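You operate a simulated robot arm through the tools that you are given. There is no shell and no other tool. Be economical: measure what you need, move in short steps, check, and stop when the job is done.

The job below is to be done with a simulated two-armed robot. You get a single attempt, and the scene is never put back.

JOB
Pick up the job card from the top of the plywood table with one hand, pass it to the other hand and put it on the top of the tool bench. Put the white tag from the top of the assembly table on the shelf under the cleaning table and the blue tag on the top of the blue stand. Put one of the red caps from the top of the timber bench on the top of the steel bench. Take the tape measure on the top of the timber bench and put it away on the top of the steel bench. Take the brass union and leave it on the low shelf of the tool bench. Put the coupling from the gauge end of the timber bench on top of the orange gauge. Put one of the gap gauges from the top of the timber bench on the top of the steel rack. Take the short hose on the top of the timber bench and put it away on the lower shelf of the steel rack. Take the standing tag labelled "order" from the top of the steel bench and leave it in the inside of the steel channel. Take the green-band block on the top of the steel bench and put it away on the top of the steel table. Do these in any order. Set down upright: tape measure, brass union, coupling, gap gauge, standing tag, green-band block.

Only the result counts: the job must be done as asked and must still hold three seconds after the hand-in. Knocking over, shifting, dropping, spilling or breaking anything else fails it. A push-on lid holds only when it is set on centred and level and pressed home; a screw cap is set on level and turned clockwise until tight.

ROBOT AND FRAMES
Two 7-joint arms with two-finger parallel grippers on one trunk, on a base that drives. Base frame: it is fixed to the floor where the robot stands at the start and does not move with it; the origin is under the middle of the robot, x ahead of it, y to its left, z up. Lengths are in mm, angles in rad, forces in N, time in s.
The left shoulder is at the start at [60, 189, 1253], the right one opposite. With the tool pointing down near the work surface each hand reaches from about 100 to 640 mm from the robot's upright axis, wherever it stands, measured 20 degrees to its own side. Places, roughly: brass union (5x4x7 cm) [-3900, 3700, 1000]; coupling [-4250, 3750, 1000]; gap gauge [-4500, 3250, 1000]; green-band block (4x4x6 cm) [-2000, 3000, 1000]; inside of the steel channel [-3400, 3800, 900]; low shelf of the tool bench [500, 2200, 400]; lower shelf of the steel rack [-5300, 6000, 200]; orange gauge [-4250, 4000, 1000]; red cap [-3250, 3250, 1000]; shelf under the cleaning table [500, 900, 300]; short hose [-3000, 3250, 1000]; standing tag [-2000, 3000, 1000]; tag [500, 3000, 1000]; tape measure (8x4x7 cm) [-3900, 3400, 1000]; top of the blue stand [-2600, 6100, 900]; top of the steel bench [-2200, 2900, 900]; top of the steel rack [-5300, 6000, 900]; top of the steel table [-3300, -500, 800]; top of the tool bench [500, 2200, 900]. Payload 3.43 kg a hand.
Tool frame (each hand has its own): the origin (TCP) lies between the finger pads and is the grasp point; the fingertips stand 30 mm ahead of it; z points along the fingers, y is the line along which they close. The gripper opens to 94 mm. The fingers are 28 mm wide and 10 mm thick; the gripper's body (50 by 96 mm) begins 55 mm behind the TCP.
Orientation is that of the tool frame in the base frame, as [roll, pitch, yaw] about the fixed x, y, z axes, in that order (R = Rz(yaw) Ry(pitch) Rx(roll)). With the fingers straight down and closing along the base's y, the tool's x points along the base's -x, its y along +y and its z along -z.

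CONTROLS
- The arms move only by the tool drive_tool. It takes "left_plan", "right_plan" or both (then of equal length, played together; a hand with none holds still); each is a list of rows, each a list of 7 numbers: the turn, a rotation vector about the tool's x, y, z in rad, then the shift along the tool's x, y, z in mm, then the opening, from 0 (shut) to 1 (fully open). In form: [[wx, wy, wz, dx, dy, dz, hand], ...]. A call has 1 to 12 rows; each row is the pose to reach, as a shift and turn from the pose commanded when the call began, along the tool's axes at that moment. A row lasts 0.2 s, in which the tool goes at most 50 mm and 0.15 rad; a call with a longer step from one row to the next is refused whole, and so is a gripper value outside its range. Where a pose cannot be reached the arm comes as near as it can. A force on the tool above 40 N (or 10 N above the force at the start of the call, whichever is more), or a blocked arm, ends the call early, and 0.2 s more pass. The fingers move at their own pace (about 153 mm/s each) and stop on an object; they squeeze with about 42 N. The grip force told is the motor's: it shows also when the fingers shut on nothing. Time passes only in rows, and 0.2 s behind the last, so rows that repeat a pose let the fingers close. The reply holds the time, the measured pose of the TCP, the force on the tool along the base axes, the opening and the grip force, in the units named above and with some noise, with the torque about the TCP (base axes, N m) and any sound that the robot's microphone picked up.
- Cameras (640 x 400 px; columns grow to the right, rows downward): "scene" is now at [-3.5, 43.6, 1794]; the picture's right is [0.60, -0.80, 0.00], its down [-0.67, -0.50, -0.56] and it looks along [0.45, 0.33, -0.83] (base axes); focal length 275 px, centre (320, 200). "left" rides on the left gripper at [76, -14, -102] in its tool frame; the picture's right is [0.18, 0.98, 0.00], its down [-0.75, 0.14, -0.64] and it looks along [-0.63, 0.12, 0.77] (tool axes); focal length 243 px, centre (320, 200). "right" rides on the right gripper at [76, 14, -102] in its tool frame; the picture's right is [-0.18, 0.98, 0.00], its down [-0.75, -0.14, -0.64] and it looks along [-0.63, -0.12, 0.77] (tool axes); focal length 243 px, centre (320, 200). There is no depth. A picture from a camera that has moved, and an enlarged one, comes with that camera's place and axes in the base frame and with its lens.
- capture(camera): a new picture of that camera. The clock stands still meanwhile.
- slide_trunk(by): slides the trunk up (or, below 0, down) by that many mm; the arms and the scene camera ride with it, the base frame stays. It gives what a move gives, with no picture.
- base_move(legs): drives the robot by 1 to 6 legs, each [ahead, left, turn to the left] in mm, mm and rad, along the robot's own axes; the way and the turn of a leg run together, so that a leg with both is an arc; at most 1500 mm and 3.142 rad a leg. The arms and the cameras ride along, it lands a little off, and it stops where it bumps. It gives what a move gives.
- head_to(pan, tilt): turns the head with the scene camera to pan (to the left, within 1.501 rad either way) and tilt (down, from -0.506 to 1.204), counted from straight ahead of the robot. It gives what a move gives.
- close_up(camera, box): a new picture of the part [left, top, right, bottom] of that camera's present view, enlarged. The clock stands still meanwhile.
- finish_job(): hands the job in; it is judged then, once.

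Work in short steps. Places have to be worked out from the pictures, the camera data and where the tool is seen: move nearer, look again, correct. Check each grasp and each placing, and mend what went wrong. You have 556 turns and 356 pictures in all, those below and enlarged ones among them. Open the grippers and draw the arms clear of the work before you hand the job in, unless the task says otherwise; then end with one line.

The tools are called after "Request:" by a JSON object that holds its "fn" and its "kwargs". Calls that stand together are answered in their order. drive_tool: Moves the arms, as the interface text tells. Its arguments: {"type":"object","properties":{"left_plan":{"type":"array","items":{"type":"array","items":{"type":"number"}}},"right_plan":{"type":"array","items":{"type":"array","items":{"type":"number"}}}},"required":[]} The other tools are called the same way: slide_trunk (by) slides the trunk up or down; base_move (legs) drives the base; head_to (pan, tilt) turns the head that bears the scene camera; capture (camera) takes a picture; close_up (camera, box) takes an enlarged picture of a part of a camera's view; finish_job () hands the job in.

At the start:

```text
clock: 0.0
left_position: [331.7, 403.8, 1199.3]
left_orientation: [3.141, 0.0, 3.141]
left_ft_force: [0.1, 0.6, 0.4]
left_torque: [0.02, -0.01, 0.01]
left_finger_gap: 93.9
left_finger_force: 0.0
right_position: [281.9, 42.1, 1172.8]
right_orientation: [-3.141, -0.001, -3.141]
right_ft_force: [-1.1, -0.9, -1.3]
right_torque: [0.01, 0.01, 0.02]
right_finger_gap: 93.9
right_finger_force: 0.1
trunk travel left (down, up): [-925.0, 65.0]
robot x, y, heading: [0.9, -0.2, -0.002]
head pan, tilt: [0.642, 0.979]
```

scene: 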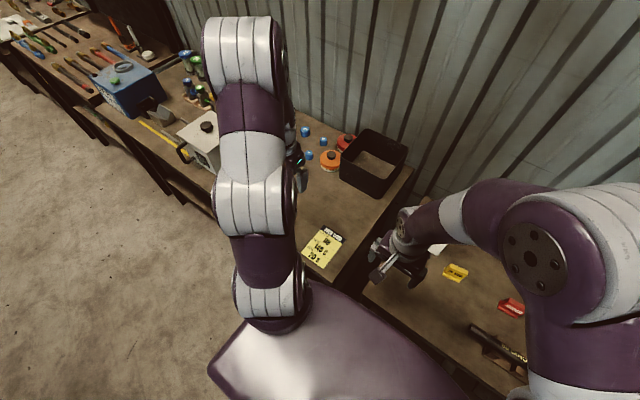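
right: 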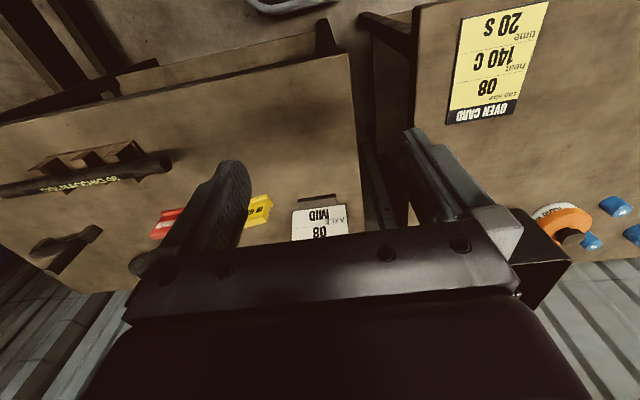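
left: 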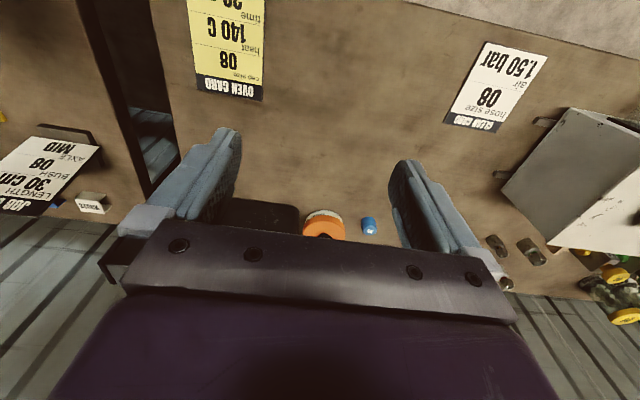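

I begin by looking around with the head.

Request:
{"fn": "head_to", "kwargs": {"pan": 0, "tilt": 0.9}}

Request:
{"fn": "capture", "kwargs": {"camera": "scene"}}

Request:
{"fn": "head_to", "kwargs": {"pan": 1.4, "tilt": 0.5}}

Request:
{"fn": "capture", "kwargs": {"camera": "scene"}}

```text
clock: 1.0
left_position: [330.8, 403.8, 1197.2]
left_orientation: [3.141, 0.001, -3.14]
left_ft_force: [-0.7, 0.2, -0.1]
left_torque: [0.02, 0.01, 0.01]
left_finger_gap: 94.0
left_finger_force: 0.0
right_position: [282.1, 41.8, 1172.5]
right_orientation: [-3.14, 0.0, 3.141]
right_ft_force: [-0.5, 0.3, -0.4]
right_torque: [0.0, -0.01, 0.01]
right_finger_gap: 94.0
right_finger_force: 0.0
trunk travel left (down, up): [-925.0, 65.0]
robot x, y, heading: [-1.1, 1.6, -0.001]
head pan, tilt: [0.0, 0.901]
```

```text
352 pictures are left
camera scene: at [15.1, 1.1, 1799.8], right [0.0, -1.0, 0.0], down [-0.78, 0.0, -0.62], along [0.62, 0.0, -0.78], focal length 275 px, centre (320, 200)
```

scene: 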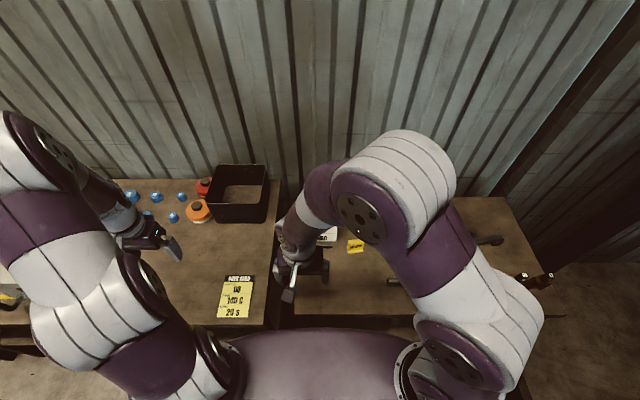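

```text
clock: 2.6
left_position: [330.5, 404.0, 1197.0]
left_orientation: [-3.14, 0.001, -3.141]
left_ft_force: [-0.6, 0.0, -0.7]
left_torque: [0.01, 0.02, 0.0]
left_finger_gap: 93.7
left_finger_force: 0.1
right_position: [282.1, 42.8, 1172.7]
right_orientation: [3.141, 0.001, -3.142]
right_ft_force: [-0.4, 0.1, 0.0]
right_torque: [-0.01, -0.03, -0.03]
right_finger_gap: 94.2
right_finger_force: 0.0
trunk travel left (down, up): [-925.0, 65.0]
robot x, y, heading: [0.8, -0.1, -0.001]
head pan, tilt: [1.4, 0.499]
```

```text
351 pictures are left
camera scene: at [-44.8, 90.7, 1833.7], right [0.99, -0.17, 0.0], down [-0.08, -0.47, -0.88], along [0.15, 0.86, -0.48], focal length 275 px, centre (320, 200)
```

scene: 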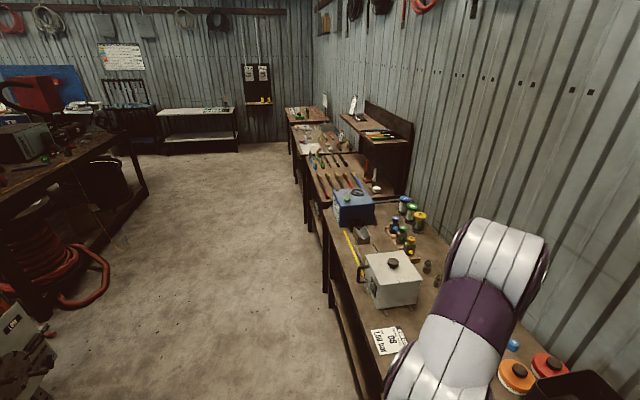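

The job card seems to lie near [600,-60] on the table straight ahead. I bring the right hand back a little and look at it with the right camera.

Request:
{"fn": "drive_tool", "kwargs": {"right_plan": [[0, 0, 0, -30, -35, 0, 1], [0, 0, 0, -60, -70, 0, 1], [0, 0, 0, -80, -110, 0, 1]]}}

Request:
{"fn": "capture", "kwargs": {"camera": "right"}}

Request:
{"fn": "head_to", "kwargs": {"pan": -0.3, "tilt": 0.7}}

Request:
{"fn": "capture", "kwargs": {"camera": "scene"}}

```text
clock: 3.4
left_position: [330.7, 403.6, 1197.2]
left_orientation: [3.14, -0.002, 3.142]
left_ft_force: [-0.6, -0.1, -0.5]
left_torque: [0.01, -0.01, 0.0]
left_finger_gap: 94.1
left_finger_force: 0.1
right_position: [364.6, -68.4, 1173.2]
right_orientation: [-3.141, 0.0, -3.141]
right_ft_force: [0.8, 0.1, 0.6]
right_torque: [0.0, -0.01, -0.01]
right_finger_gap: 94.0
right_finger_force: 0.0
trunk travel left (down, up): [-925.0, 65.0]
robot x, y, heading: [-2.2, 0.1, -0.004]
head pan, tilt: [1.4, 0.499]
```

```text
350 pictures are left
camera right: at [288.1, -55.6, 1275.7], right [0.18, 0.98, 0.0], down [0.75, -0.14, 0.64], along [0.63, -0.12, -0.77], focal length 243 px, centre (320, 200)
```

right: 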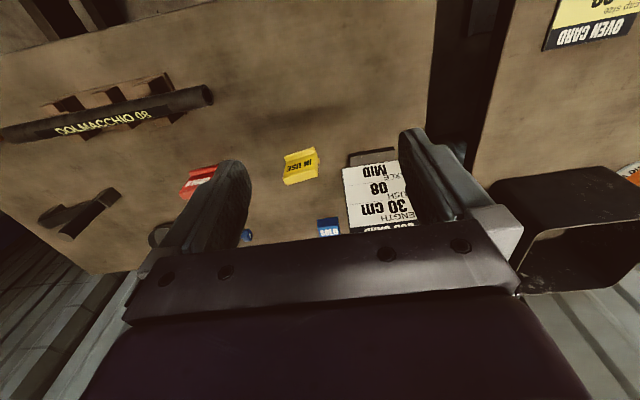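

```text
clock: 5.1
left_position: [331.0, 404.4, 1197.2]
left_orientation: [3.141, -0.001, 3.14]
left_ft_force: [-1.1, -0.6, 0.3]
left_torque: [0.02, -0.03, 0.0]
left_finger_gap: 93.9
left_finger_force: 0.1
right_position: [365.0, -67.5, 1172.9]
right_orientation: [-3.141, 0.0, -3.141]
right_ft_force: [-0.3, 0.1, 0.1]
right_torque: [-0.01, 0.0, 0.02]
right_finger_gap: 93.8
right_finger_force: 0.0
trunk travel left (down, up): [-925.0, 65.0]
robot x, y, heading: [-0.6, 3.7, 0.004]
head pan, tilt: [-0.3, 0.7]
```

```text
349 pictures are left
camera scene: at [20.8, -24.1, 1816.0], right [-0.3, -0.96, 0.0], down [-0.62, 0.19, -0.76], along [0.73, -0.23, -0.64], focal length 275 px, centre (320, 200)
```

scene: 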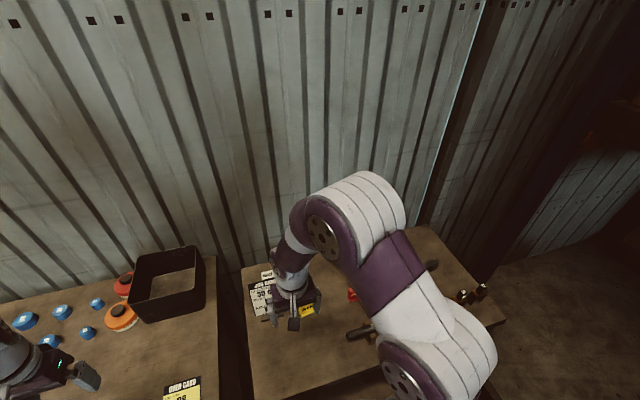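

The card seems to be at about [615,3], with something dark at its near edge. I go nearer.

Request:
{"fn": "drive_tool", "kwargs": {"right_plan": [[0, 0, 0, -25, 30, 30, 1], [0, 0, 0, -45, 60, 60, 1], [0, 0, 0, -60, 75, 90, 1]]}}

Request:
{"fn": "capture", "kwargs": {"camera": "right"}}

Request:
{"fn": "close_up", "kwargs": {"camera": "right", "box": [240, 80, 460, 230]}}

```text
clock: 5.9
left_position: [331.3, 404.7, 1197.7]
left_orientation: [-3.141, -0.001, 3.14]
left_ft_force: [0.8, -0.3, 0.7]
left_torque: [-0.02, 0.02, 0.01]
left_finger_gap: 94.1
left_finger_force: 0.1
right_position: [424.3, 3.6, 1081.7]
right_orientation: [3.141, 0.0, -3.141]
right_ft_force: [-0.1, 0.3, 0.7]
right_torque: [0.02, -0.01, -0.03]
right_finger_gap: 94.1
right_finger_force: 0.1
trunk travel left (down, up): [-925.0, 65.0]
robot x, y, heading: [1.7, -1.3, -0.0]
head pan, tilt: [-0.3, 0.7]
```

```text
348 pictures are left
camera right: at [346.5, 18.6, 1183.2], right [0.18, 0.98, 0.0], down [0.75, -0.14, 0.64], along [0.63, -0.12, -0.77], focal length 243 px, centre (320, 200)
```

right: 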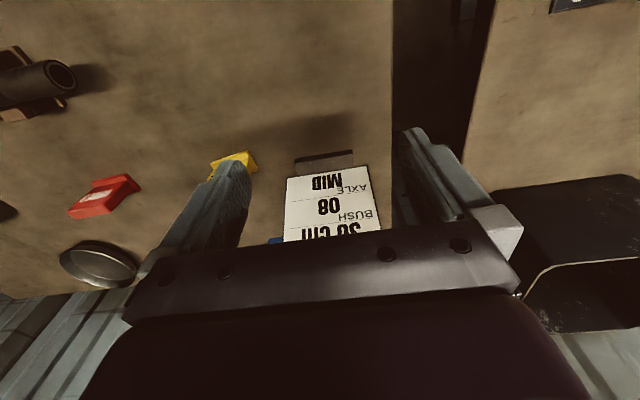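

```text
2.67 times, centred on (350, 155) of right
camera zoom: at [346.5, 18.6, 1183.2], right [0.18, 0.98, 0.0], down [0.75, -0.14, 0.64], along [0.63, -0.12, -0.77], focal length 647 px, centre (240, 320)
```

zoom: 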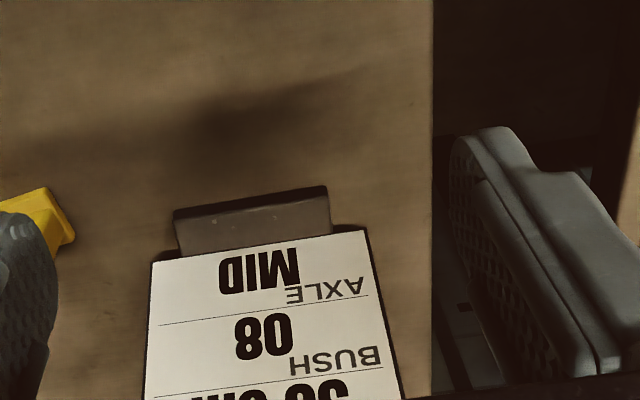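

It might be a card on a small easel. I move the right hand aside and use the scene camera, enlarged.

Request:
{"fn": "drive_tool", "kwargs": {"right_plan": [[0, 0, 0, 30, -40, -30, 1], [0, 0, 0, 60, -80, -60, 1], [0, 0, 0, 60, -120, -80, 1], [0, 0, 0, 60, -160, -80, 1], [0, 0, 0, 60, -200, -80, 1], [0, 0, 0, 60, -240, -80, 1]]}}

Request:
{"fn": "head_to", "kwargs": {"pan": 0, "tilt": 0.9}}

Request:
{"fn": "capture", "kwargs": {"camera": "scene"}}

Request:
{"fn": "close_up", "kwargs": {"camera": "scene", "box": [270, 200, 400, 290]}}

```text
refused: row 1 steps farther than a row can; nothing moved
```

```text
clock: 6.7
left_position: [330.5, 403.7, 1196.5]
left_orientation: [3.141, 0.001, 3.141]
left_ft_force: [0.5, -0.3, -0.6]
left_torque: [0.0, 0.01, 0.02]
left_finger_gap: 94.0
left_finger_force: 0.1
right_position: [423.3, 4.2, 1081.3]
right_orientation: [3.141, 0.0, 3.141]
right_ft_force: [-0.5, -0.1, -0.6]
right_torque: [-0.02, 0.03, -0.05]
right_finger_gap: 94.0
right_finger_force: 0.1
trunk travel left (down, up): [-925.0, 65.0]
robot x, y, heading: [0.0, -2.1, 0.003]
head pan, tilt: [0.0, 0.901]
```

```text
346 pictures are left
camera scene: at [15.1, 0.8, 1799.8], right [0.0, -1.0, 0.0], down [-0.78, 0.0, -0.62], along [0.62, 0.0, -0.78], focal length 275 px, centre (320, 200)
```

scene: 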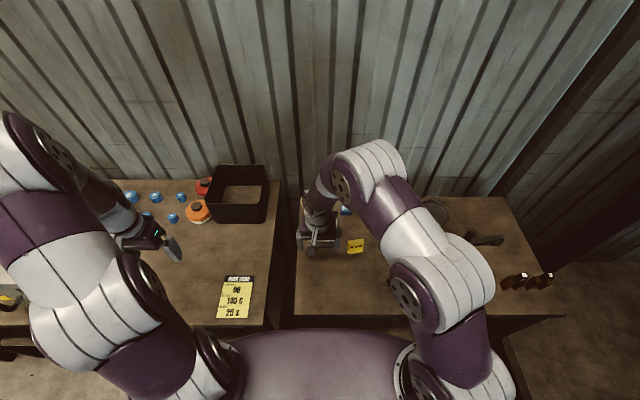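

```text
4.44 times, centred on (335, 245) of scene
camera zoom: at [15.1, 0.8, 1799.8], right [0.0, -1.0, 0.0], down [-0.78, 0.0, -0.62], along [0.62, 0.0, -0.78], focal length 1222 px, centre (253, 0)
```

zoom: 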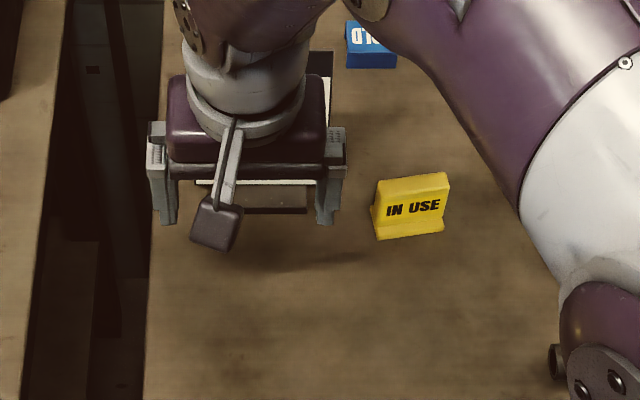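

Step too long; I repeat it with shorter rows.

Request:
{"fn": "drive_tool", "kwargs": {"right_plan": [[0, 0, 0, 25, -30, -25, 1], [0, 0, 0, 50, -60, -50, 1], [0, 0, 0, 60, -100, -60, 1], [0, 0, 0, 60, -145, -60, 1], [0, 0, 0, 60, -190, -60, 1], [0, 0, 0, 60, -230, -60, 1]]}}

Request:
{"fn": "close_up", "kwargs": {"camera": "scene", "box": [270, 180, 430, 290]}}

```text
clock: 8.1
left_position: [330.6, 401.8, 1197.4]
left_orientation: [3.141, 0.0, -3.141]
left_ft_force: [0.3, -0.5, 0.9]
left_torque: [0.02, 0.01, -0.06]
left_finger_gap: 93.9
left_finger_force: 0.0
right_position: [364.2, -226.9, 1141.9]
right_orientation: [3.141, -0.001, 3.141]
right_ft_force: [-0.7, 0.7, -0.5]
right_torque: [0.0, -0.02, 0.01]
right_finger_gap: 94.0
right_finger_force: 0.1
trunk travel left (down, up): [-925.0, 65.0]
robot x, y, heading: [-0.7, 4.8, 0.003]
head pan, tilt: [0.0, 0.901]
```

```text
3.64 times, centred on (350, 235) of scene
camera zoom: at [14.9, -0.6, 1799.8], right [0.0, -1.0, 0.0], down [-0.78, 0.0, -0.62], along [0.62, 0.0, -0.78], focal length 1000 px, centre (211, 73)
```

zoom: 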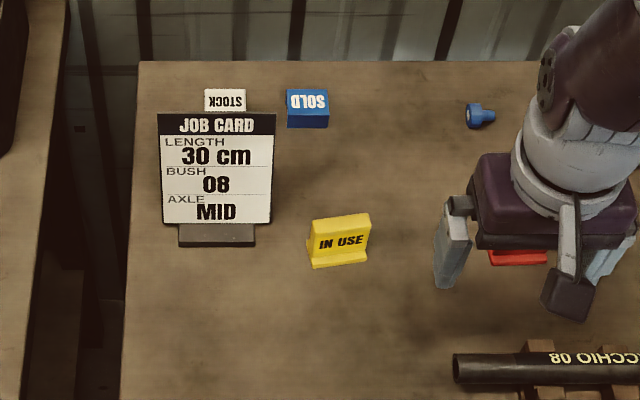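

The card stands upright on a small foot at about x=540, y from -55 to +55, top about z=1065. I turn the right hand a quarter so its fingers close along x, cameras outward.

Request:
{"fn": "drive_tool", "kwargs": {"right_plan": [[0, 0, -0.143, 0, 0, 0, 1], [0, 0, -0.286, 0, 0, 0, 1], [0, 0, -0.429, 0, 0, 0, 1], [0, 0, -0.572, 0, 0, 0, 1], [0, 0, -0.714, 0, 0, 0, 1], [0, 0, -0.857, 0, 0, 0, 1], [0, 0, -1.0, 0, 0, 0, 1], [0, 0, -1.143, 0, 0, 0, 1], [0, 0, -1.286, 0, 0, 0, 1], [0, 0, -1.429, 0, 0, 0, 1], [0, 0, -1.5708, 0, 0, 0, 1]]}}

Request:
{"fn": "capture", "kwargs": {"camera": "right"}}

```text
clock: 10.5
left_position: [330.2, 404.2, 1197.7]
left_orientation: [-3.139, 0.001, 3.141]
left_ft_force: [0.3, 0.6, 0.7]
left_torque: [-0.01, 0.01, 0.03]
left_finger_gap: 94.1
left_finger_force: 0.0
right_position: [363.5, -223.0, 1142.5]
right_orientation: [3.14, 0.0, -1.567]
right_ft_force: [0.7, 0.0, -0.6]
right_torque: [0.0, 0.01, -0.02]
right_finger_gap: 94.0
right_finger_force: 0.1
trunk travel left (down, up): [-925.0, 65.0]
robot x, y, heading: [0.8, 2.1, -0.0]
head pan, tilt: [0.0, 0.901]
```

```text
343 pictures are left
camera right: at [348.3, -299.8, 1244.9], right [-0.98, 0.18, 0.0], down [0.14, 0.75, 0.64], along [0.12, 0.63, -0.77], focal length 243 px, centre (320, 200)
```

right: 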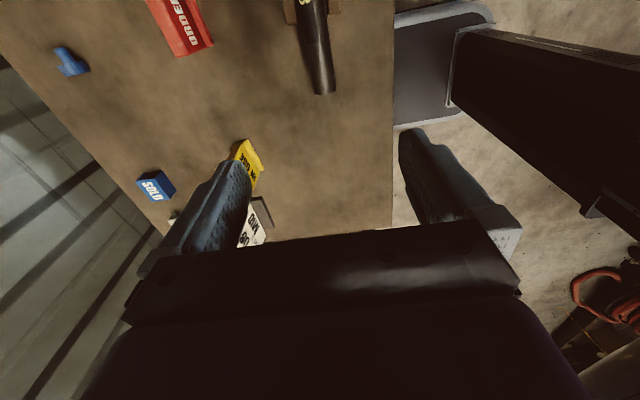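

Now move toward the card's right side to view it edge on.

Request:
{"fn": "drive_tool", "kwargs": {"right_plan": [[0, 0, 0, 0, -45, 0, 1], [0, 0, 0, 10, -90, 0, 1], [0, 0, 0, 20, -135, 0, 1], [0, 0, 0, 20, -175, 0, 1]]}}

Request:
{"fn": "capture", "kwargs": {"camera": "right"}}

```text
clock: 11.5
left_position: [333.2, 405.1, 1197.1]
left_orientation: [-3.14, -0.002, -3.141]
left_ft_force: [0.4, 0.2, -0.6]
left_torque: [0.03, 0.02, -0.02]
left_finger_gap: 93.8
left_finger_force: 0.0
right_position: [540.3, -241.6, 1140.4]
right_orientation: [3.14, 0.001, -1.57]
right_ft_force: [0.1, 1.0, -0.6]
right_torque: [0.03, 0.04, -0.04]
right_finger_gap: 94.1
right_finger_force: 0.0
trunk travel left (down, up): [-925.0, 65.0]
robot x, y, heading: [0.9, 1.4, -0.002]
head pan, tilt: [0.0, 0.901]
```

```text
342 pictures are left
camera right: at [525.5, -316.8, 1242.9], right [-0.98, 0.18, 0.0], down [0.14, 0.75, 0.64], along [0.12, 0.63, -0.77], focal length 243 px, centre (320, 200)
```

right: 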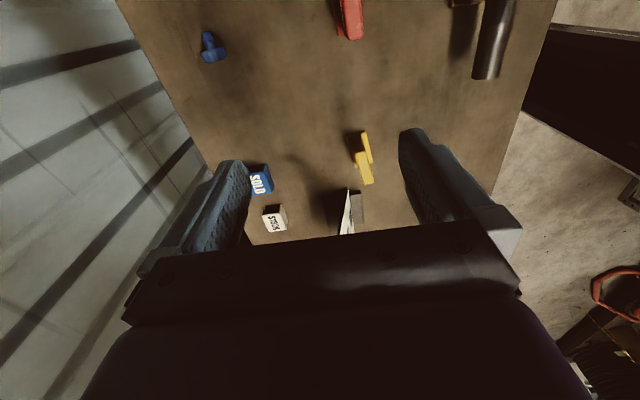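

The card leans back about 0.2 rad, its foot at x≈505–526, its top near x≈556, z≈1055. I tilt the right hand outward and along the card's lean, and come above its right half.

Request:
{"fn": "drive_tool", "kwargs": {"right_plan": [[-0.06, -0.11, 0, -40, -8, 2, 1], [-0.12, -0.23, 0, -80, -16, 4, 1], [-0.18, -0.35, 0, -120, -20, 6, 1], [-0.18, -0.35, 0, -155, -25, 10, 1]]}}

Request:
{"fn": "close_up", "kwargs": {"camera": "scene", "box": [240, 150, 400, 250]}}

Request:
{"fn": "capture", "kwargs": {"camera": "left"}}

```text
clock: 12.5
left_position: [330.8, 405.3, 1197.8]
left_orientation: [-3.14, 0.0, 3.14]
left_ft_force: [1.0, 0.2, 0.6]
left_torque: [-0.03, 0.0, 0.03]
left_finger_gap: 94.0
left_finger_force: 0.0
right_position: [526.3, -90.9, 1116.9]
right_orientation: [2.953, 0.346, -1.606]
right_ft_force: [0.7, 1.0, -0.4]
right_torque: [0.0, 0.0, -0.02]
right_finger_gap: 94.0
right_finger_force: 0.1
right hand out of reach, approached as far as the arm can: row 2, 3, 4
trunk travel left (down, up): [-925.0, 65.0]
robot x, y, heading: [1.2, -0.0, -0.004]
head pan, tilt: [0.0, 0.901]
```

```text
4.00 times, centred on (320, 200) of scene
camera zoom: at [14.9, 2.8, 1799.8], right [0.0, -1.0, 0.0], down [-0.78, 0.0, -0.62], along [0.62, 0.0, -0.78], focal length 1100 px, centre (320, 200)
```

zoom: 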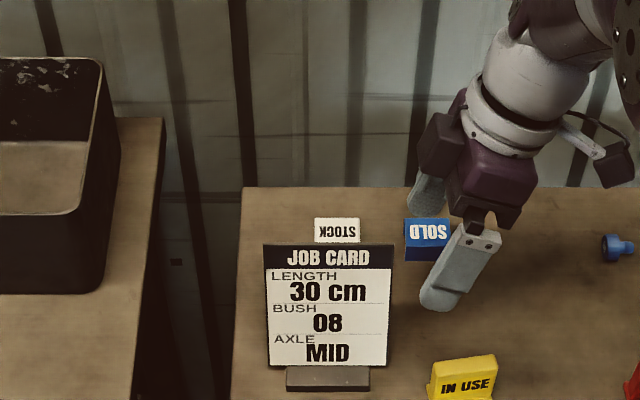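

```text
340 pictures are left
camera left: at [253.4, 392.3, 1299.2], right [-0.18, 0.98, 0.0], down [0.75, 0.14, 0.64], along [0.63, 0.12, -0.77], focal length 243 px, centre (320, 200)
```

left: 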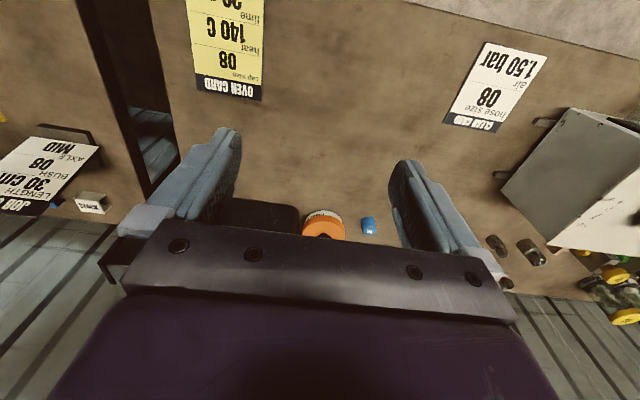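

The arm is at its limit; I drive the base 70 mm nearer (the table edge is at x≈260, the body front near 140).

Request:
{"fn": "base_move", "kwargs": {"legs": [[70, 0, 0]]}}

Request:
{"fn": "close_up", "kwargs": {"camera": "scene", "box": [240, 150, 400, 250]}}

```text
clock: 13.5
left_position: [384.0, 404.1, 1196.7]
left_orientation: [3.141, -0.002, 3.141]
left_ft_force: [1.2, 0.4, -1.0]
left_torque: [0.01, 0.08, 0.01]
left_finger_gap: 94.2
left_finger_force: 0.0
right_position: [578.6, -93.0, 1115.5]
right_orientation: [2.949, 0.347, -1.603]
right_ft_force: [1.7, 0.0, 0.3]
right_torque: [0.0, 0.04, 0.01]
right_finger_gap: 94.1
right_finger_force: 0.1
trunk travel left (down, up): [-925.0, 65.0]
robot x, y, heading: [48.1, -1.3, -0.0]
head pan, tilt: [0.0, 0.901]
```

```text
4.00 times, centred on (320, 200) of scene
camera zoom: at [70.8, 1.4, 1799.8], right [0.0, -1.0, 0.0], down [-0.79, 0.0, -0.62], along [0.62, 0.0, -0.79], focal length 1100 px, centre (320, 200)
```

zoom: 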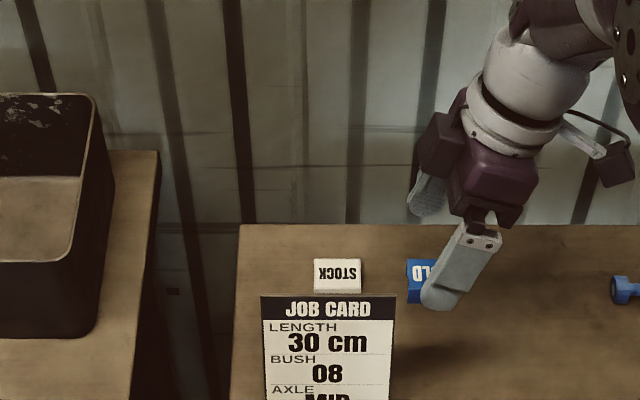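

Two views put the card's top edge at x≈554, z≈1058, y from -59 to +49. I move the right hand to just over its right half and check.

Request:
{"fn": "drive_tool", "kwargs": {"right_plan": [[0, 0, 0, -13, 6, 18, 1], [0, 0, 0, -26.7, 11.5, 36, 1]]}}

Request:
{"fn": "close_up", "kwargs": {"camera": "scene", "box": [240, 150, 400, 250]}}

Request:
{"fn": "capture", "kwargs": {"camera": "right"}}

```text
clock: 14.1
left_position: [380.2, 403.6, 1194.9]
left_orientation: [-3.141, -0.001, -3.141]
left_ft_force: [0.2, 0.0, -0.6]
left_torque: [-0.01, 0.01, 0.02]
left_finger_gap: 94.3
left_finger_force: 0.1
right_position: [559.3, -55.3, 1092.4]
right_orientation: [2.955, 0.349, -1.604]
right_ft_force: [-0.3, -0.7, 0.4]
right_torque: [0.0, 0.02, 0.02]
right_finger_gap: 94.1
right_finger_force: 0.0
trunk travel left (down, up): [-925.0, 65.0]
robot x, y, heading: [45.1, -0.1, 0.002]
head pan, tilt: [0.0, 0.901]
```

```text
4.00 times, centred on (320, 200) of scene
camera zoom: at [67.1, 2.2, 1799.8], right [0.0, -1.0, 0.0], down [-0.79, 0.0, -0.62], along [0.62, 0.0, -0.79], focal length 1100 px, centre (320, 200)
```

zoom: 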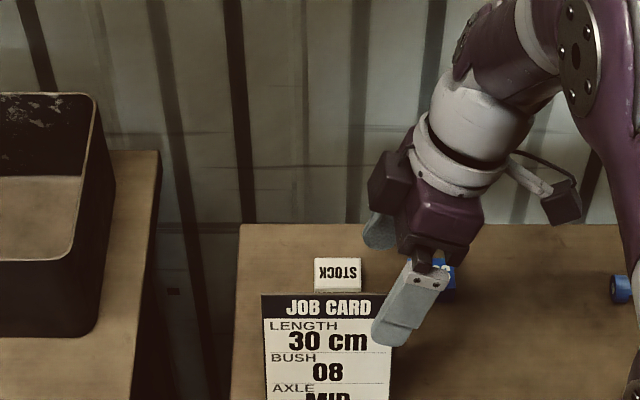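

```text
337 pictures are left
camera right: at [560.1, -163.3, 1164.2], right [-0.96, 0.14, 0.24], down [0.28, 0.49, 0.82], along [0.0, 0.86, -0.51], focal length 243 px, centre (320, 200)
```

right: 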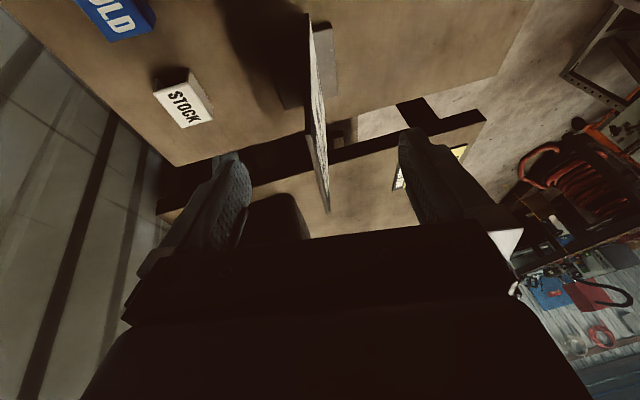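

The card lies between the fingers and parallel to them. I advance 50 mm and close.

Request:
{"fn": "drive_tool", "kwargs": {"right_plan": [[0, 0, 0, 0, 0, 25, 1], [0, 0, 0, 0, 0, 50, 1], [0, 0, 0, 0, 0, 50, 0], [0, 0, 0, 0, 0, 50, 0], [0, 0, 0, 0, 0, 50, 0]]}}

Request:
{"fn": "capture", "kwargs": {"camera": "right"}}

```text
clock: 15.3
left_position: [380.9, 403.9, 1197.2]
left_orientation: [3.141, -0.001, -3.141]
left_ft_force: [-0.3, 0.5, -0.1]
left_torque: [0.02, -0.01, -0.01]
left_finger_gap: 93.8
left_finger_force: 0.1
right_position: [549.7, -41.0, 1046.2]
right_orientation: [2.954, 0.347, -1.603]
right_ft_force: [-0.3, 0.5, 0.0]
right_torque: [-0.08, 0.01, 0.0]
right_finger_gap: 7.9
right_finger_force: 41.7
trunk travel left (down, up): [-925.0, 65.0]
robot x, y, heading: [50.5, -0.0, 0.0]
head pan, tilt: [0.0, 0.901]
```

```text
336 pictures are left
camera right: at [549.1, -147.3, 1117.7], right [-0.96, 0.14, 0.23], down [0.27, 0.49, 0.82], along [0.0, 0.86, -0.51], focal length 243 px, centre (320, 200)
```

right: 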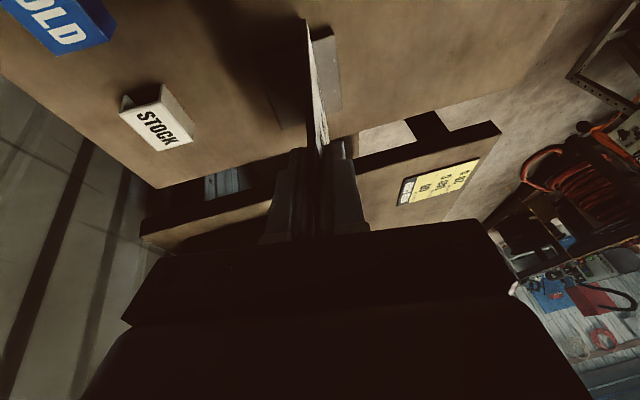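

Gripped (7.9 mm). I lift the card straight up 120 mm and draw it back.

Request:
{"fn": "drive_tool", "kwargs": {"right_plan": [[0, 0, 0, -10, 5.5, -28, 0], [0, 0, 0, -20, 11, -56, 0], [0, 0, 0, -30, 16.5, -84, 0], [0, 0, 0, -41, 22, -111, 0], [0, 0, 0, -40, 55, -105, 0], [0, 0, 0, -39, 90, -99, 0], [0, 0, 0, -38, 120, -93, 0]]}}

Request:
{"fn": "capture", "kwargs": {"camera": "scene"}}

```text
clock: 16.9
left_position: [377.0, 404.4, 1197.9]
left_orientation: [3.141, 0.002, -3.14]
left_ft_force: [-0.4, -0.4, 0.7]
left_torque: [0.02, -0.03, -0.01]
left_finger_gap: 94.1
left_finger_force: 0.0
right_position: [446.2, -40.8, 1169.4]
right_orientation: [2.957, 0.347, -1.603]
right_ft_force: [-0.4, -0.1, -2.2]
right_torque: [-0.03, -0.02, 0.0]
right_finger_gap: 7.9
right_finger_force: 41.6
trunk travel left (down, up): [-925.0, 65.0]
robot x, y, heading: [45.9, 2.4, 0.0]
head pan, tilt: [0.0, 0.901]
```

```text
335 pictures are left
camera scene: at [61.9, 0.9, 1799.8], right [0.0, -1.0, 0.0], down [-0.78, 0.0, -0.62], along [0.62, 0.0, -0.78], focal length 275 px, centre (320, 200)
```

scene: 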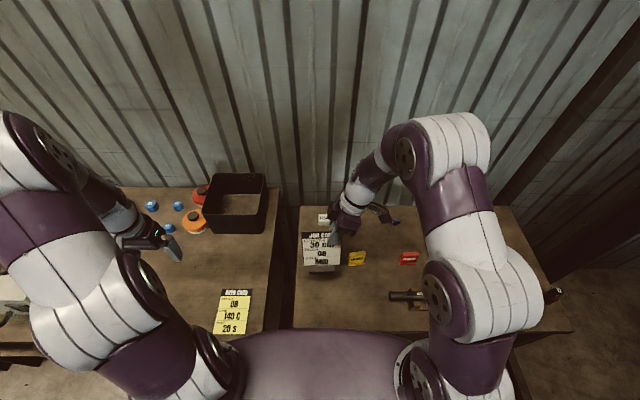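

The card came up clean with its foot. Now I turn the left hand a quarter, mirrored, for the handover.

Request:
{"fn": "drive_tool", "kwargs": {"left_plan": [[0, 0, 0.143, 0, 0, 0, 1], [0, 0, 0.286, 0, 0, 0, 1], [0, 0, 0.429, 0, 0, 0, 1], [0, 0, 0.572, 0, 0, 0, 1], [0, 0, 0.714, 0, 0, 0, 1], [0, 0, 0.857, 0, 0, 0, 1], [0, 0, 1.0, 0, 0, 0, 1], [0, 0, 1.143, 0, 0, 0, 1], [0, 0, 1.286, 0, 0, 0, 1], [0, 0, 1.429, 0, 0, 0, 1], [0, 0, 1.5708, 0, 0, 0, 1]]}}

Request:
{"fn": "drive_tool", "kwargs": {"left_plan": [[0.06, -0.11, 0, -40, 15, -5, 1], [0.12, -0.23, 0, -80, 30, -15, 1], [0.18, -0.35, 0, -120, 45, -25, 1], [0.18, -0.35, 0, -160, 60, -30, 1], [0.18, -0.35, 0, -200, 70, -35, 1], [0.18, -0.35, 0, -240, 74, -40, 1], [0.18, -0.35, 0, -280, 74, -45, 1]]}}

Request:
{"fn": "capture", "kwargs": {"camera": "left"}}

Request:
{"fn": "close_up", "kwargs": {"camera": "scene", "box": [220, 150, 400, 280]}}

```text
clock: 19.3
left_position: [378.2, 404.9, 1198.1]
left_orientation: [3.142, 0.0, 1.569]
left_ft_force: [-0.4, -0.7, -0.2]
left_torque: [0.04, -0.03, 0.0]
left_finger_gap: 94.0
left_finger_force: 0.1
right_position: [447.1, -39.9, 1168.4]
right_orientation: [2.956, 0.346, -1.604]
right_ft_force: [-0.7, 0.1, -1.0]
right_torque: [-0.05, -0.03, 0.0]
right_finger_gap: 8.0
right_finger_force: 42.8
trunk travel left (down, up): [-925.0, 65.0]
robot x, y, heading: [45.9, -4.0, 0.004]
head pan, tilt: [0.0, 0.901]
```

```text
clock: 20.9
left_position: [453.0, 119.0, 1245.8]
left_orientation: [-2.954, 0.346, 1.604]
left_ft_force: [0.3, 0.0, 0.2]
left_torque: [0.0, 0.0, 0.04]
left_finger_gap: 93.7
left_finger_force: 0.0
left hand out of reach, approached as far as the arm can: row 3, 4
right_position: [447.0, -41.8, 1168.7]
right_orientation: [2.953, 0.35, -1.604]
right_ft_force: [-0.2, 0.1, -1.4]
right_torque: [-0.04, -0.01, 0.0]
right_finger_gap: 7.6
right_finger_force: 42.0
trunk travel left (down, up): [-925.0, 65.0]
robot x, y, heading: [48.4, 0.5, -0.002]
head pan, tilt: [0.0, 0.901]
```

```text
334 pictures are left
camera left: at [454.4, 228.1, 1317.6], right [0.96, 0.14, -0.23], down [0.27, -0.49, 0.82], along [0.0, -0.86, -0.52], focal length 243 px, centre (320, 200)
```

left: 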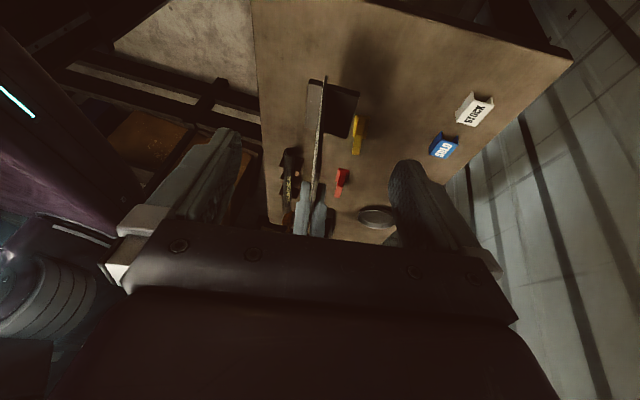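

```text
3.08 times, centred on (310, 215) of scene
camera zoom: at [63.0, -1.9, 1799.8], right [0.0, -1.0, 0.0], down [-0.78, 0.0, -0.62], along [0.62, 0.0, -0.78], focal length 846 px, centre (351, 154)
```

zoom: 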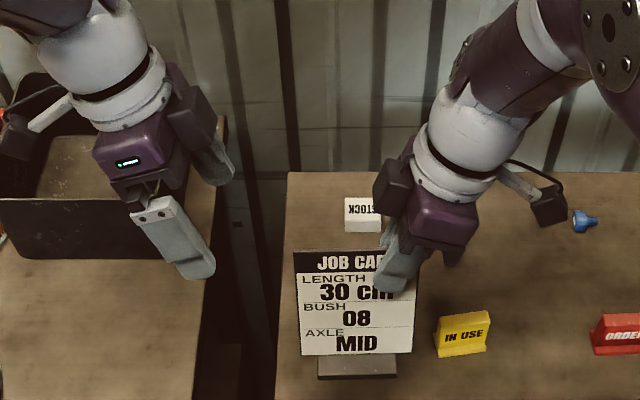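

The left hand faces the card well. I bring it to just above the card's left half and check.

Request:
{"fn": "drive_tool", "kwargs": {"left_plan": [[0, 0, 0, -29, 4, 24, 1], [0, 0, 0, -58, 8, 48, 1]]}}

Request:
{"fn": "capture", "kwargs": {"camera": "left"}}

Request:
{"fn": "close_up", "kwargs": {"camera": "scene", "box": [220, 150, 400, 280]}}

```text
clock: 21.5
left_position: [455.6, 47.9, 1214.7]
left_orientation: [-2.953, 0.345, 1.605]
left_ft_force: [0.0, -0.9, -0.3]
left_torque: [0.01, 0.0, 0.01]
left_finger_gap: 93.8
left_finger_force: 0.0
right_position: [448.9, -42.7, 1168.5]
right_orientation: [2.954, 0.349, -1.603]
right_ft_force: [0.0, 0.1, -1.5]
right_torque: [-0.04, 0.0, -0.02]
right_finger_gap: 8.0
right_finger_force: 42.2
trunk travel left (down, up): [-925.0, 65.0]
robot x, y, heading: [47.3, -2.7, 0.005]
head pan, tilt: [0.0, 0.901]
```

```text
332 pictures are left
camera left: at [456.1, 156.0, 1284.9], right [0.96, 0.14, -0.23], down [0.28, -0.5, 0.82], along [0.0, -0.86, -0.52], focal length 243 px, centre (320, 200)
```

left: 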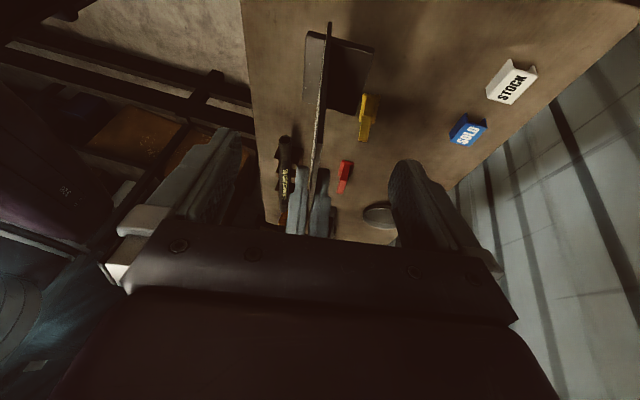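

```text
3.08 times, centred on (310, 215) of scene
camera zoom: at [63.8, -3.0, 1799.8], right [0.0, -1.0, 0.0], down [-0.78, 0.0, -0.62], along [0.62, 0.0, -0.78], focal length 846 px, centre (351, 154)
```

zoom: 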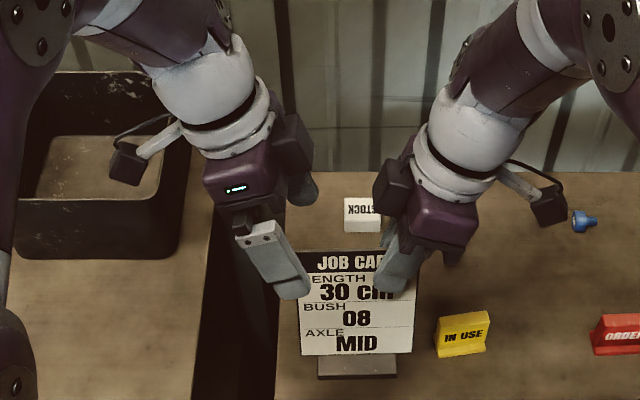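

Aligned. Advance the left hand 53 mm and close it on the card.

Request:
{"fn": "drive_tool", "kwargs": {"left_plan": [[0, 0, 0, 0, 0, 27, 1], [0, 0, 0, 0, 0, 53, 1], [0, 0, 0, 0, 0, 53, 0], [0, 0, 0, 0, 0, 53, 0], [0, 0, 0, 0, 0, 53, 0]]}}

Request:
{"fn": "capture", "kwargs": {"camera": "left"}}

```text
clock: 22.7
left_position: [445.8, 33.7, 1166.9]
left_orientation: [-2.958, 0.349, 1.606]
left_ft_force: [8.4, -2.5, -8.6]
left_torque: [0.34, 0.0, 0.96]
left_finger_gap: 8.8
left_finger_force: 41.6
right_position: [449.0, -41.3, 1169.4]
right_orientation: [2.953, 0.346, -1.603]
right_ft_force: [-8.7, 2.2, 8.1]
right_torque: [0.37, 0.04, -0.38]
right_finger_gap: 7.8
right_finger_force: 41.6
trunk travel left (down, up): [-925.0, 65.0]
robot x, y, heading: [47.3, 1.3, -0.001]
head pan, tilt: [0.0, 0.901]
```

```text
330 pictures are left
camera left: at [445.8, 141.1, 1237.5], right [0.96, 0.14, -0.23], down [0.27, -0.49, 0.82], along [0.0, -0.86, -0.51], focal length 243 px, centre (320, 200)
```

left: 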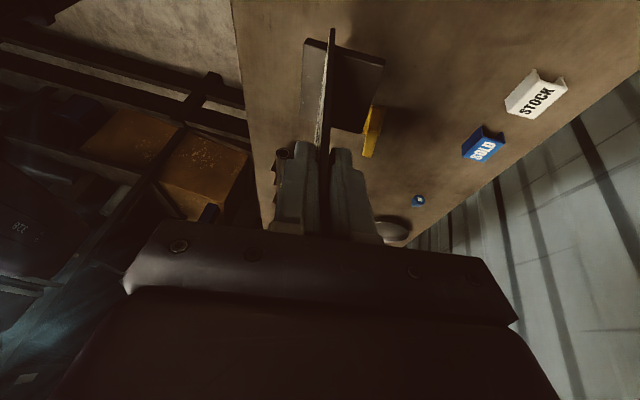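

Both hands hold it. I open the right hand and withdraw it.

Request:
{"fn": "drive_tool", "kwargs": {"right_plan": [[0, 0, 0, 0, 0, 0, 1], [0, 0, 0, 0, 0, 0, 1], [0, 0, 0, 0, 0, -30, 1], [0, 0, 0, 10, 0, -70, 1], [0, 0, 0, 40, 0, -100, 1], [0, 0, 0, 80, 20, -100, 1], [0, 0, 0, 120, 40, -100, 1], [0, 0, 0, 160, 60, -90, 1]]}}

Request:
{"fn": "capture", "kwargs": {"camera": "scene"}}

```text
clock: 24.5
left_position: [446.2, 32.6, 1166.4]
left_orientation: [-2.954, 0.348, 1.604]
left_ft_force: [-0.7, 0.6, -0.5]
left_torque: [0.06, -0.02, -0.01]
left_finger_gap: 8.1
left_finger_force: 41.9
right_position: [398.4, -223.7, 1209.7]
right_orientation: [2.956, 0.349, -1.604]
right_ft_force: [-0.3, 0.1, -0.3]
right_torque: [-0.01, 0.01, -0.02]
right_finger_gap: 94.0
right_finger_force: 0.1
trunk travel left (down, up): [-925.0, 65.0]
robot x, y, heading: [49.4, -1.0, 0.0]
head pan, tilt: [0.0, 0.901]
```

```text
329 pictures are left
camera scene: at [64.0, -1.4, 1799.8], right [0.0, -1.0, 0.0], down [-0.78, 0.0, -0.62], along [0.62, 0.0, -0.78], focal length 275 px, centre (320, 200)
```

scene: 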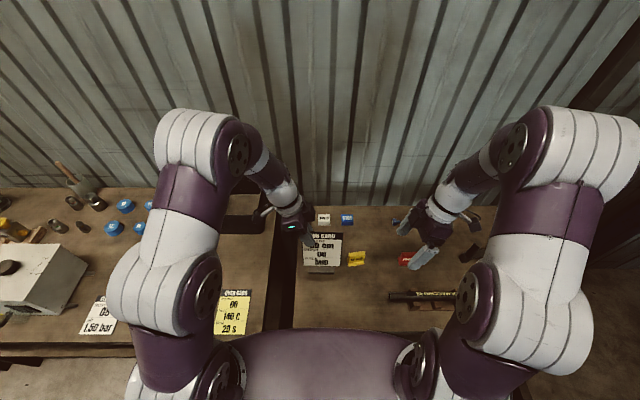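

The left hand has the card alone. I back off from the table and drive left along the benches toward the tool bench.

Request:
{"fn": "base_move", "kwargs": {"legs": [[-350, 0, 0], [0, 1100, 0], [0, 1000, 0]]}}

Request:
{"fn": "head_to", "kwargs": {"pan": 0, "tilt": 0.7}}

Request:
{"fn": "capture", "kwargs": {"camera": "scene"}}

Request:
{"fn": "head_to", "kwargs": {"pan": 1.0, "tilt": 0.6}}

Request:
{"fn": "capture", "kwargs": {"camera": "scene"}}

```text
clock: 36.7
left_position: [142.4, 2099.0, 1165.8]
left_orientation: [-2.955, 0.348, 1.566]
left_ft_force: [-0.2, -0.4, -0.4]
left_torque: [0.04, -0.02, 0.0]
left_finger_gap: 7.7
left_finger_force: 41.8
right_position: [82.7, 1843.3, 1209.1]
right_orientation: [2.955, 0.348, -1.641]
right_ft_force: [0.0, 0.4, 0.5]
right_torque: [-0.02, -0.01, -0.02]
right_finger_gap: 93.9
right_finger_force: 0.1
trunk travel left (down, up): [-925.0, 65.0]
robot x, y, heading: [-257.2, 2078.0, -0.039]
head pan, tilt: [0.0, 0.901]
```

```text
clock: 37.5
left_position: [141.2, 2099.2, 1166.4]
left_orientation: [-2.955, 0.349, 1.567]
left_ft_force: [0.1, -0.6, -0.2]
left_torque: [0.05, -0.03, 0.05]
left_finger_gap: 7.8
left_finger_force: 42.5
right_position: [84.2, 1844.6, 1210.1]
right_orientation: [2.955, 0.348, -1.641]
right_ft_force: [0.8, 0.3, 0.0]
right_torque: [0.01, -0.03, -0.02]
right_finger_gap: 93.8
right_finger_force: 0.2
trunk travel left (down, up): [-925.0, 65.0]
robot x, y, heading: [-257.5, 2080.6, -0.039]
head pan, tilt: [0.0, 0.7]
```

```text
328 pictures are left
camera scene: at [-231.5, 2081.1, 1815.9], right [-0.04, -1.0, 0.0], down [-0.64, 0.02, -0.76], along [0.76, -0.03, -0.64], focal length 275 px, centre (320, 200)
```

scene: 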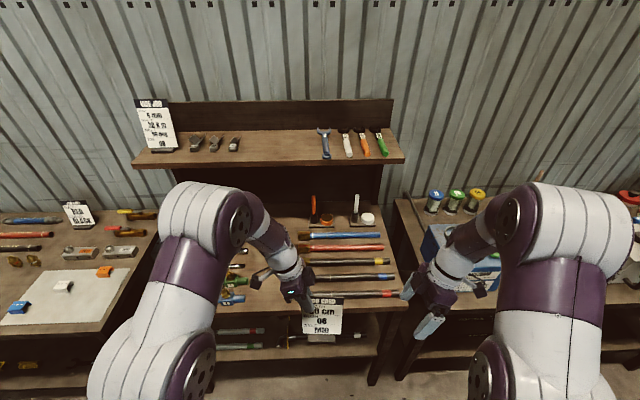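

```text
clock: 38.7
left_position: [140.7, 2098.6, 1167.7]
left_orientation: [-2.955, 0.347, 1.565]
left_ft_force: [0.1, -0.2, -0.3]
left_torque: [0.06, 0.0, 0.01]
left_finger_gap: 7.9
left_finger_force: 41.7
right_position: [84.7, 1844.3, 1209.2]
right_orientation: [2.955, 0.347, -1.642]
right_ft_force: [-0.9, -0.9, 0.2]
right_torque: [0.01, 0.02, -0.01]
right_finger_gap: 93.9
right_finger_force: 0.1
trunk travel left (down, up): [-925.0, 65.0]
robot x, y, heading: [-259.2, 2077.4, -0.04]
head pan, tilt: [1.0, 0.6]
```

```text
327 pictures are left
camera scene: at [-265.7, 2156.5, 1824.6], right [0.82, -0.57, 0.0], down [-0.32, -0.46, -0.82], along [0.47, 0.68, -0.57], focal length 275 px, centre (320, 200)
```

scene: 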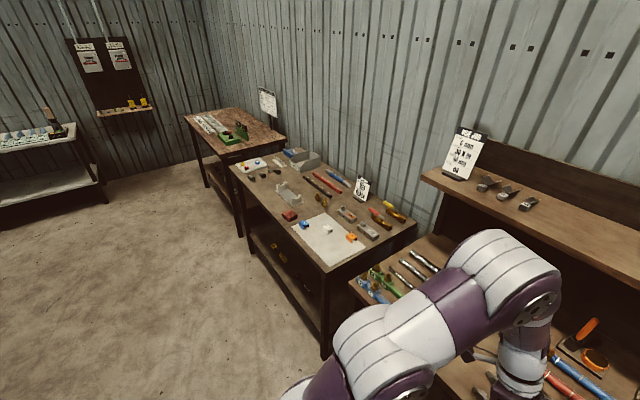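

The tool bench is ahead, with tools on it. I look closely for a free spot on its top.

Request:
{"fn": "head_to", "kwargs": {"pan": 0.15, "tilt": 0.75}}

Request:
{"fn": "close_up", "kwargs": {"camera": "scene", "box": [180, 140, 500, 340]}}

Request:
{"fn": "capture", "kwargs": {"camera": "right"}}

Request:
{"fn": "capture", "kwargs": {"camera": "left"}}

```text
clock: 39.9
left_position: [142.3, 2099.6, 1167.0]
left_orientation: [-2.955, 0.347, 1.566]
left_ft_force: [0.6, 0.4, 0.4]
left_torque: [0.02, -0.04, 0.02]
left_finger_gap: 8.2
left_finger_force: 41.7
right_position: [84.6, 1844.5, 1210.9]
right_orientation: [2.955, 0.347, -1.642]
right_ft_force: [0.0, 0.5, 0.2]
right_torque: [0.02, -0.02, 0.0]
right_finger_gap: 94.1
right_finger_force: 0.1
trunk travel left (down, up): [-925.0, 65.0]
robot x, y, heading: [-251.1, 2083.8, -0.039]
head pan, tilt: [0.15, 0.75]
```

```text
2.00 times, centred on (340, 240) of scene
camera zoom: at [-234.0, 2093.3, 1811.7], right [0.11, -0.99, 0.0], down [-0.68, -0.08, -0.73], along [0.73, 0.08, -0.68], focal length 550 px, centre (280, 120)
```

zoom: 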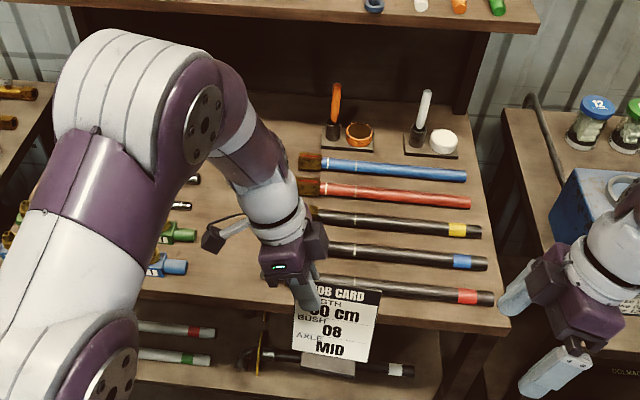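

```text
325 pictures are left
camera right: at [81.4, 1737.8, 1281.2], right [-0.96, 0.18, 0.23], down [0.29, 0.48, 0.83], along [0.04, 0.86, -0.51], focal length 243 px, centre (320, 200)
```

right: 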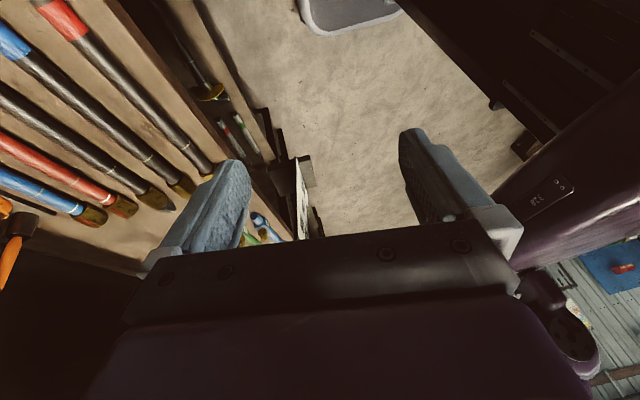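

```text
324 pictures are left
camera left: at [146.3, 2207.3, 1237.5], right [0.97, 0.1, -0.23], down [0.26, -0.5, 0.82], along [-0.03, -0.86, -0.51], focal length 243 px, centre (320, 200)
```

left: 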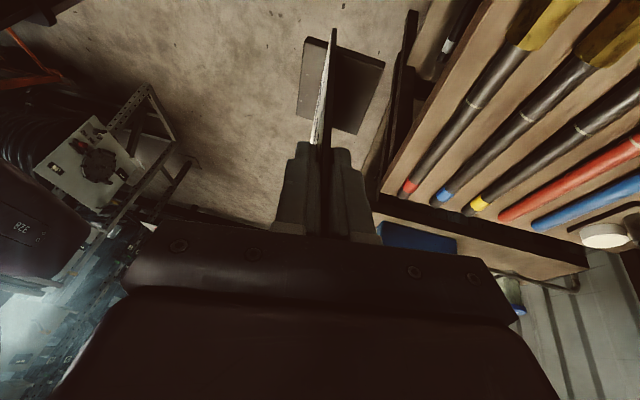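

I shift left 300 mm for a better view of the bench's middle and left.

Request:
{"fn": "base_move", "kwargs": {"legs": [[0, 350, 0.039]]}}

Request:
{"fn": "head_to", "kwargs": {"pan": -0.1, "tilt": 0.75}}

Request:
{"fn": "capture", "kwargs": {"camera": "scene"}}

Request:
{"fn": "capture", "kwargs": {"camera": "right"}}

```text
clock: 42.2
left_position: [147.7, 2465.6, 1167.4]
left_orientation: [-2.954, 0.345, 1.603]
left_ft_force: [-0.1, 0.4, 0.5]
left_torque: [0.08, -0.05, 0.01]
left_finger_gap: 8.1
left_finger_force: 41.4
right_position: [100.2, 2209.1, 1210.6]
right_orientation: [2.954, 0.348, -1.602]
right_ft_force: [0.1, -0.7, -0.9]
right_torque: [0.0, 0.01, 0.02]
right_finger_gap: 94.0
right_finger_force: 0.1
trunk travel left (down, up): [-925.0, 65.0]
robot x, y, heading: [-250.9, 2435.7, 0.002]
head pan, tilt: [0.15, 0.75]
```

```text
clock: 42.9
left_position: [146.7, 2468.1, 1166.3]
left_orientation: [-2.954, 0.347, 1.604]
left_ft_force: [-0.1, 0.6, -0.6]
left_torque: [0.04, -0.01, -0.02]
left_finger_gap: 8.3
left_finger_force: 41.6
right_position: [101.0, 2212.0, 1210.1]
right_orientation: [2.955, 0.347, -1.603]
right_ft_force: [0.1, -0.7, -0.5]
right_torque: [-0.02, -0.01, -0.04]
right_finger_gap: 93.6
right_finger_force: 0.0
trunk travel left (down, up): [-925.0, 65.0]
robot x, y, heading: [-249.1, 2436.4, 0.0]
head pan, tilt: [-0.099, 0.75]
```

```text
323 pictures are left
camera scene: at [-227.4, 2427.0, 1811.7], right [-0.1, -1.0, 0.0], down [-0.68, 0.07, -0.73], along [0.73, -0.07, -0.68], focal length 275 px, centre (320, 200)
```

scene: 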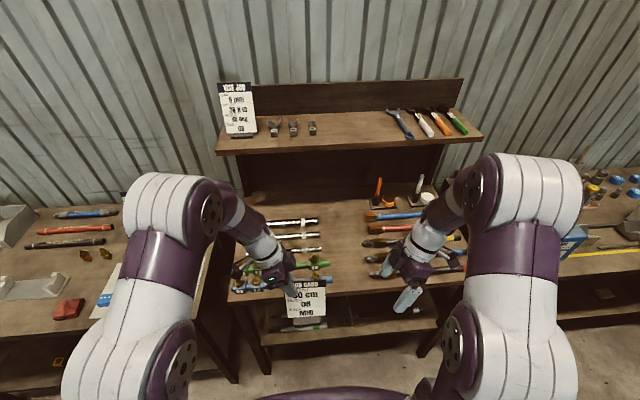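

```text
322 pictures are left
camera right: at [101.4, 2104.6, 1281.4], right [-0.96, 0.14, 0.23], down [0.27, 0.49, 0.82], along [0.0, 0.86, -0.51], focal length 243 px, centre (320, 200)
```

right: 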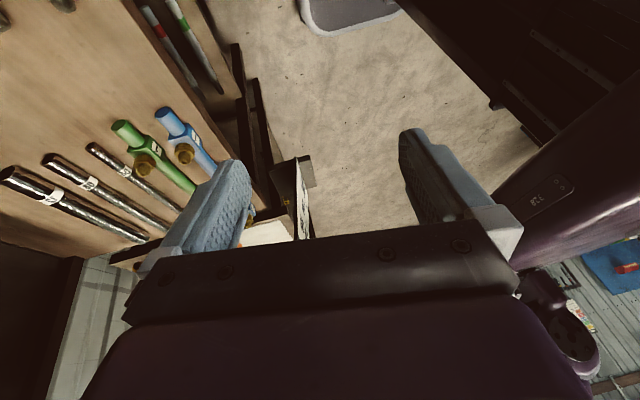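

There is a free strip in the bench's middle; I enlarge it.

Request:
{"fn": "close_up", "kwargs": {"camera": "scene", "box": [270, 180, 430, 300]}}

```text
3.33 times, centred on (350, 240) of scene
camera zoom: at [-227.4, 2427.0, 1811.7], right [-0.1, -1.0, 0.0], down [-0.68, 0.07, -0.73], along [0.73, -0.07, -0.68], focal length 917 px, centre (220, 67)
```

zoom: 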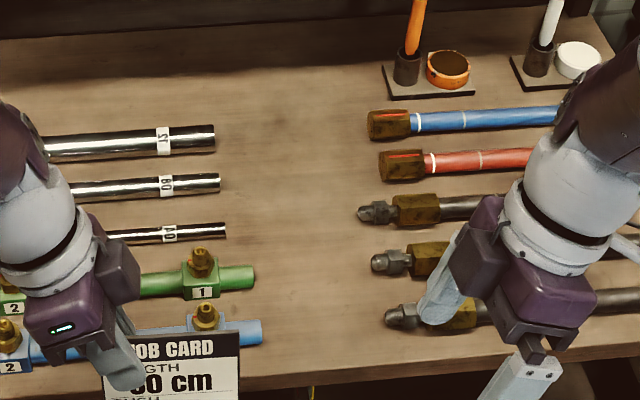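

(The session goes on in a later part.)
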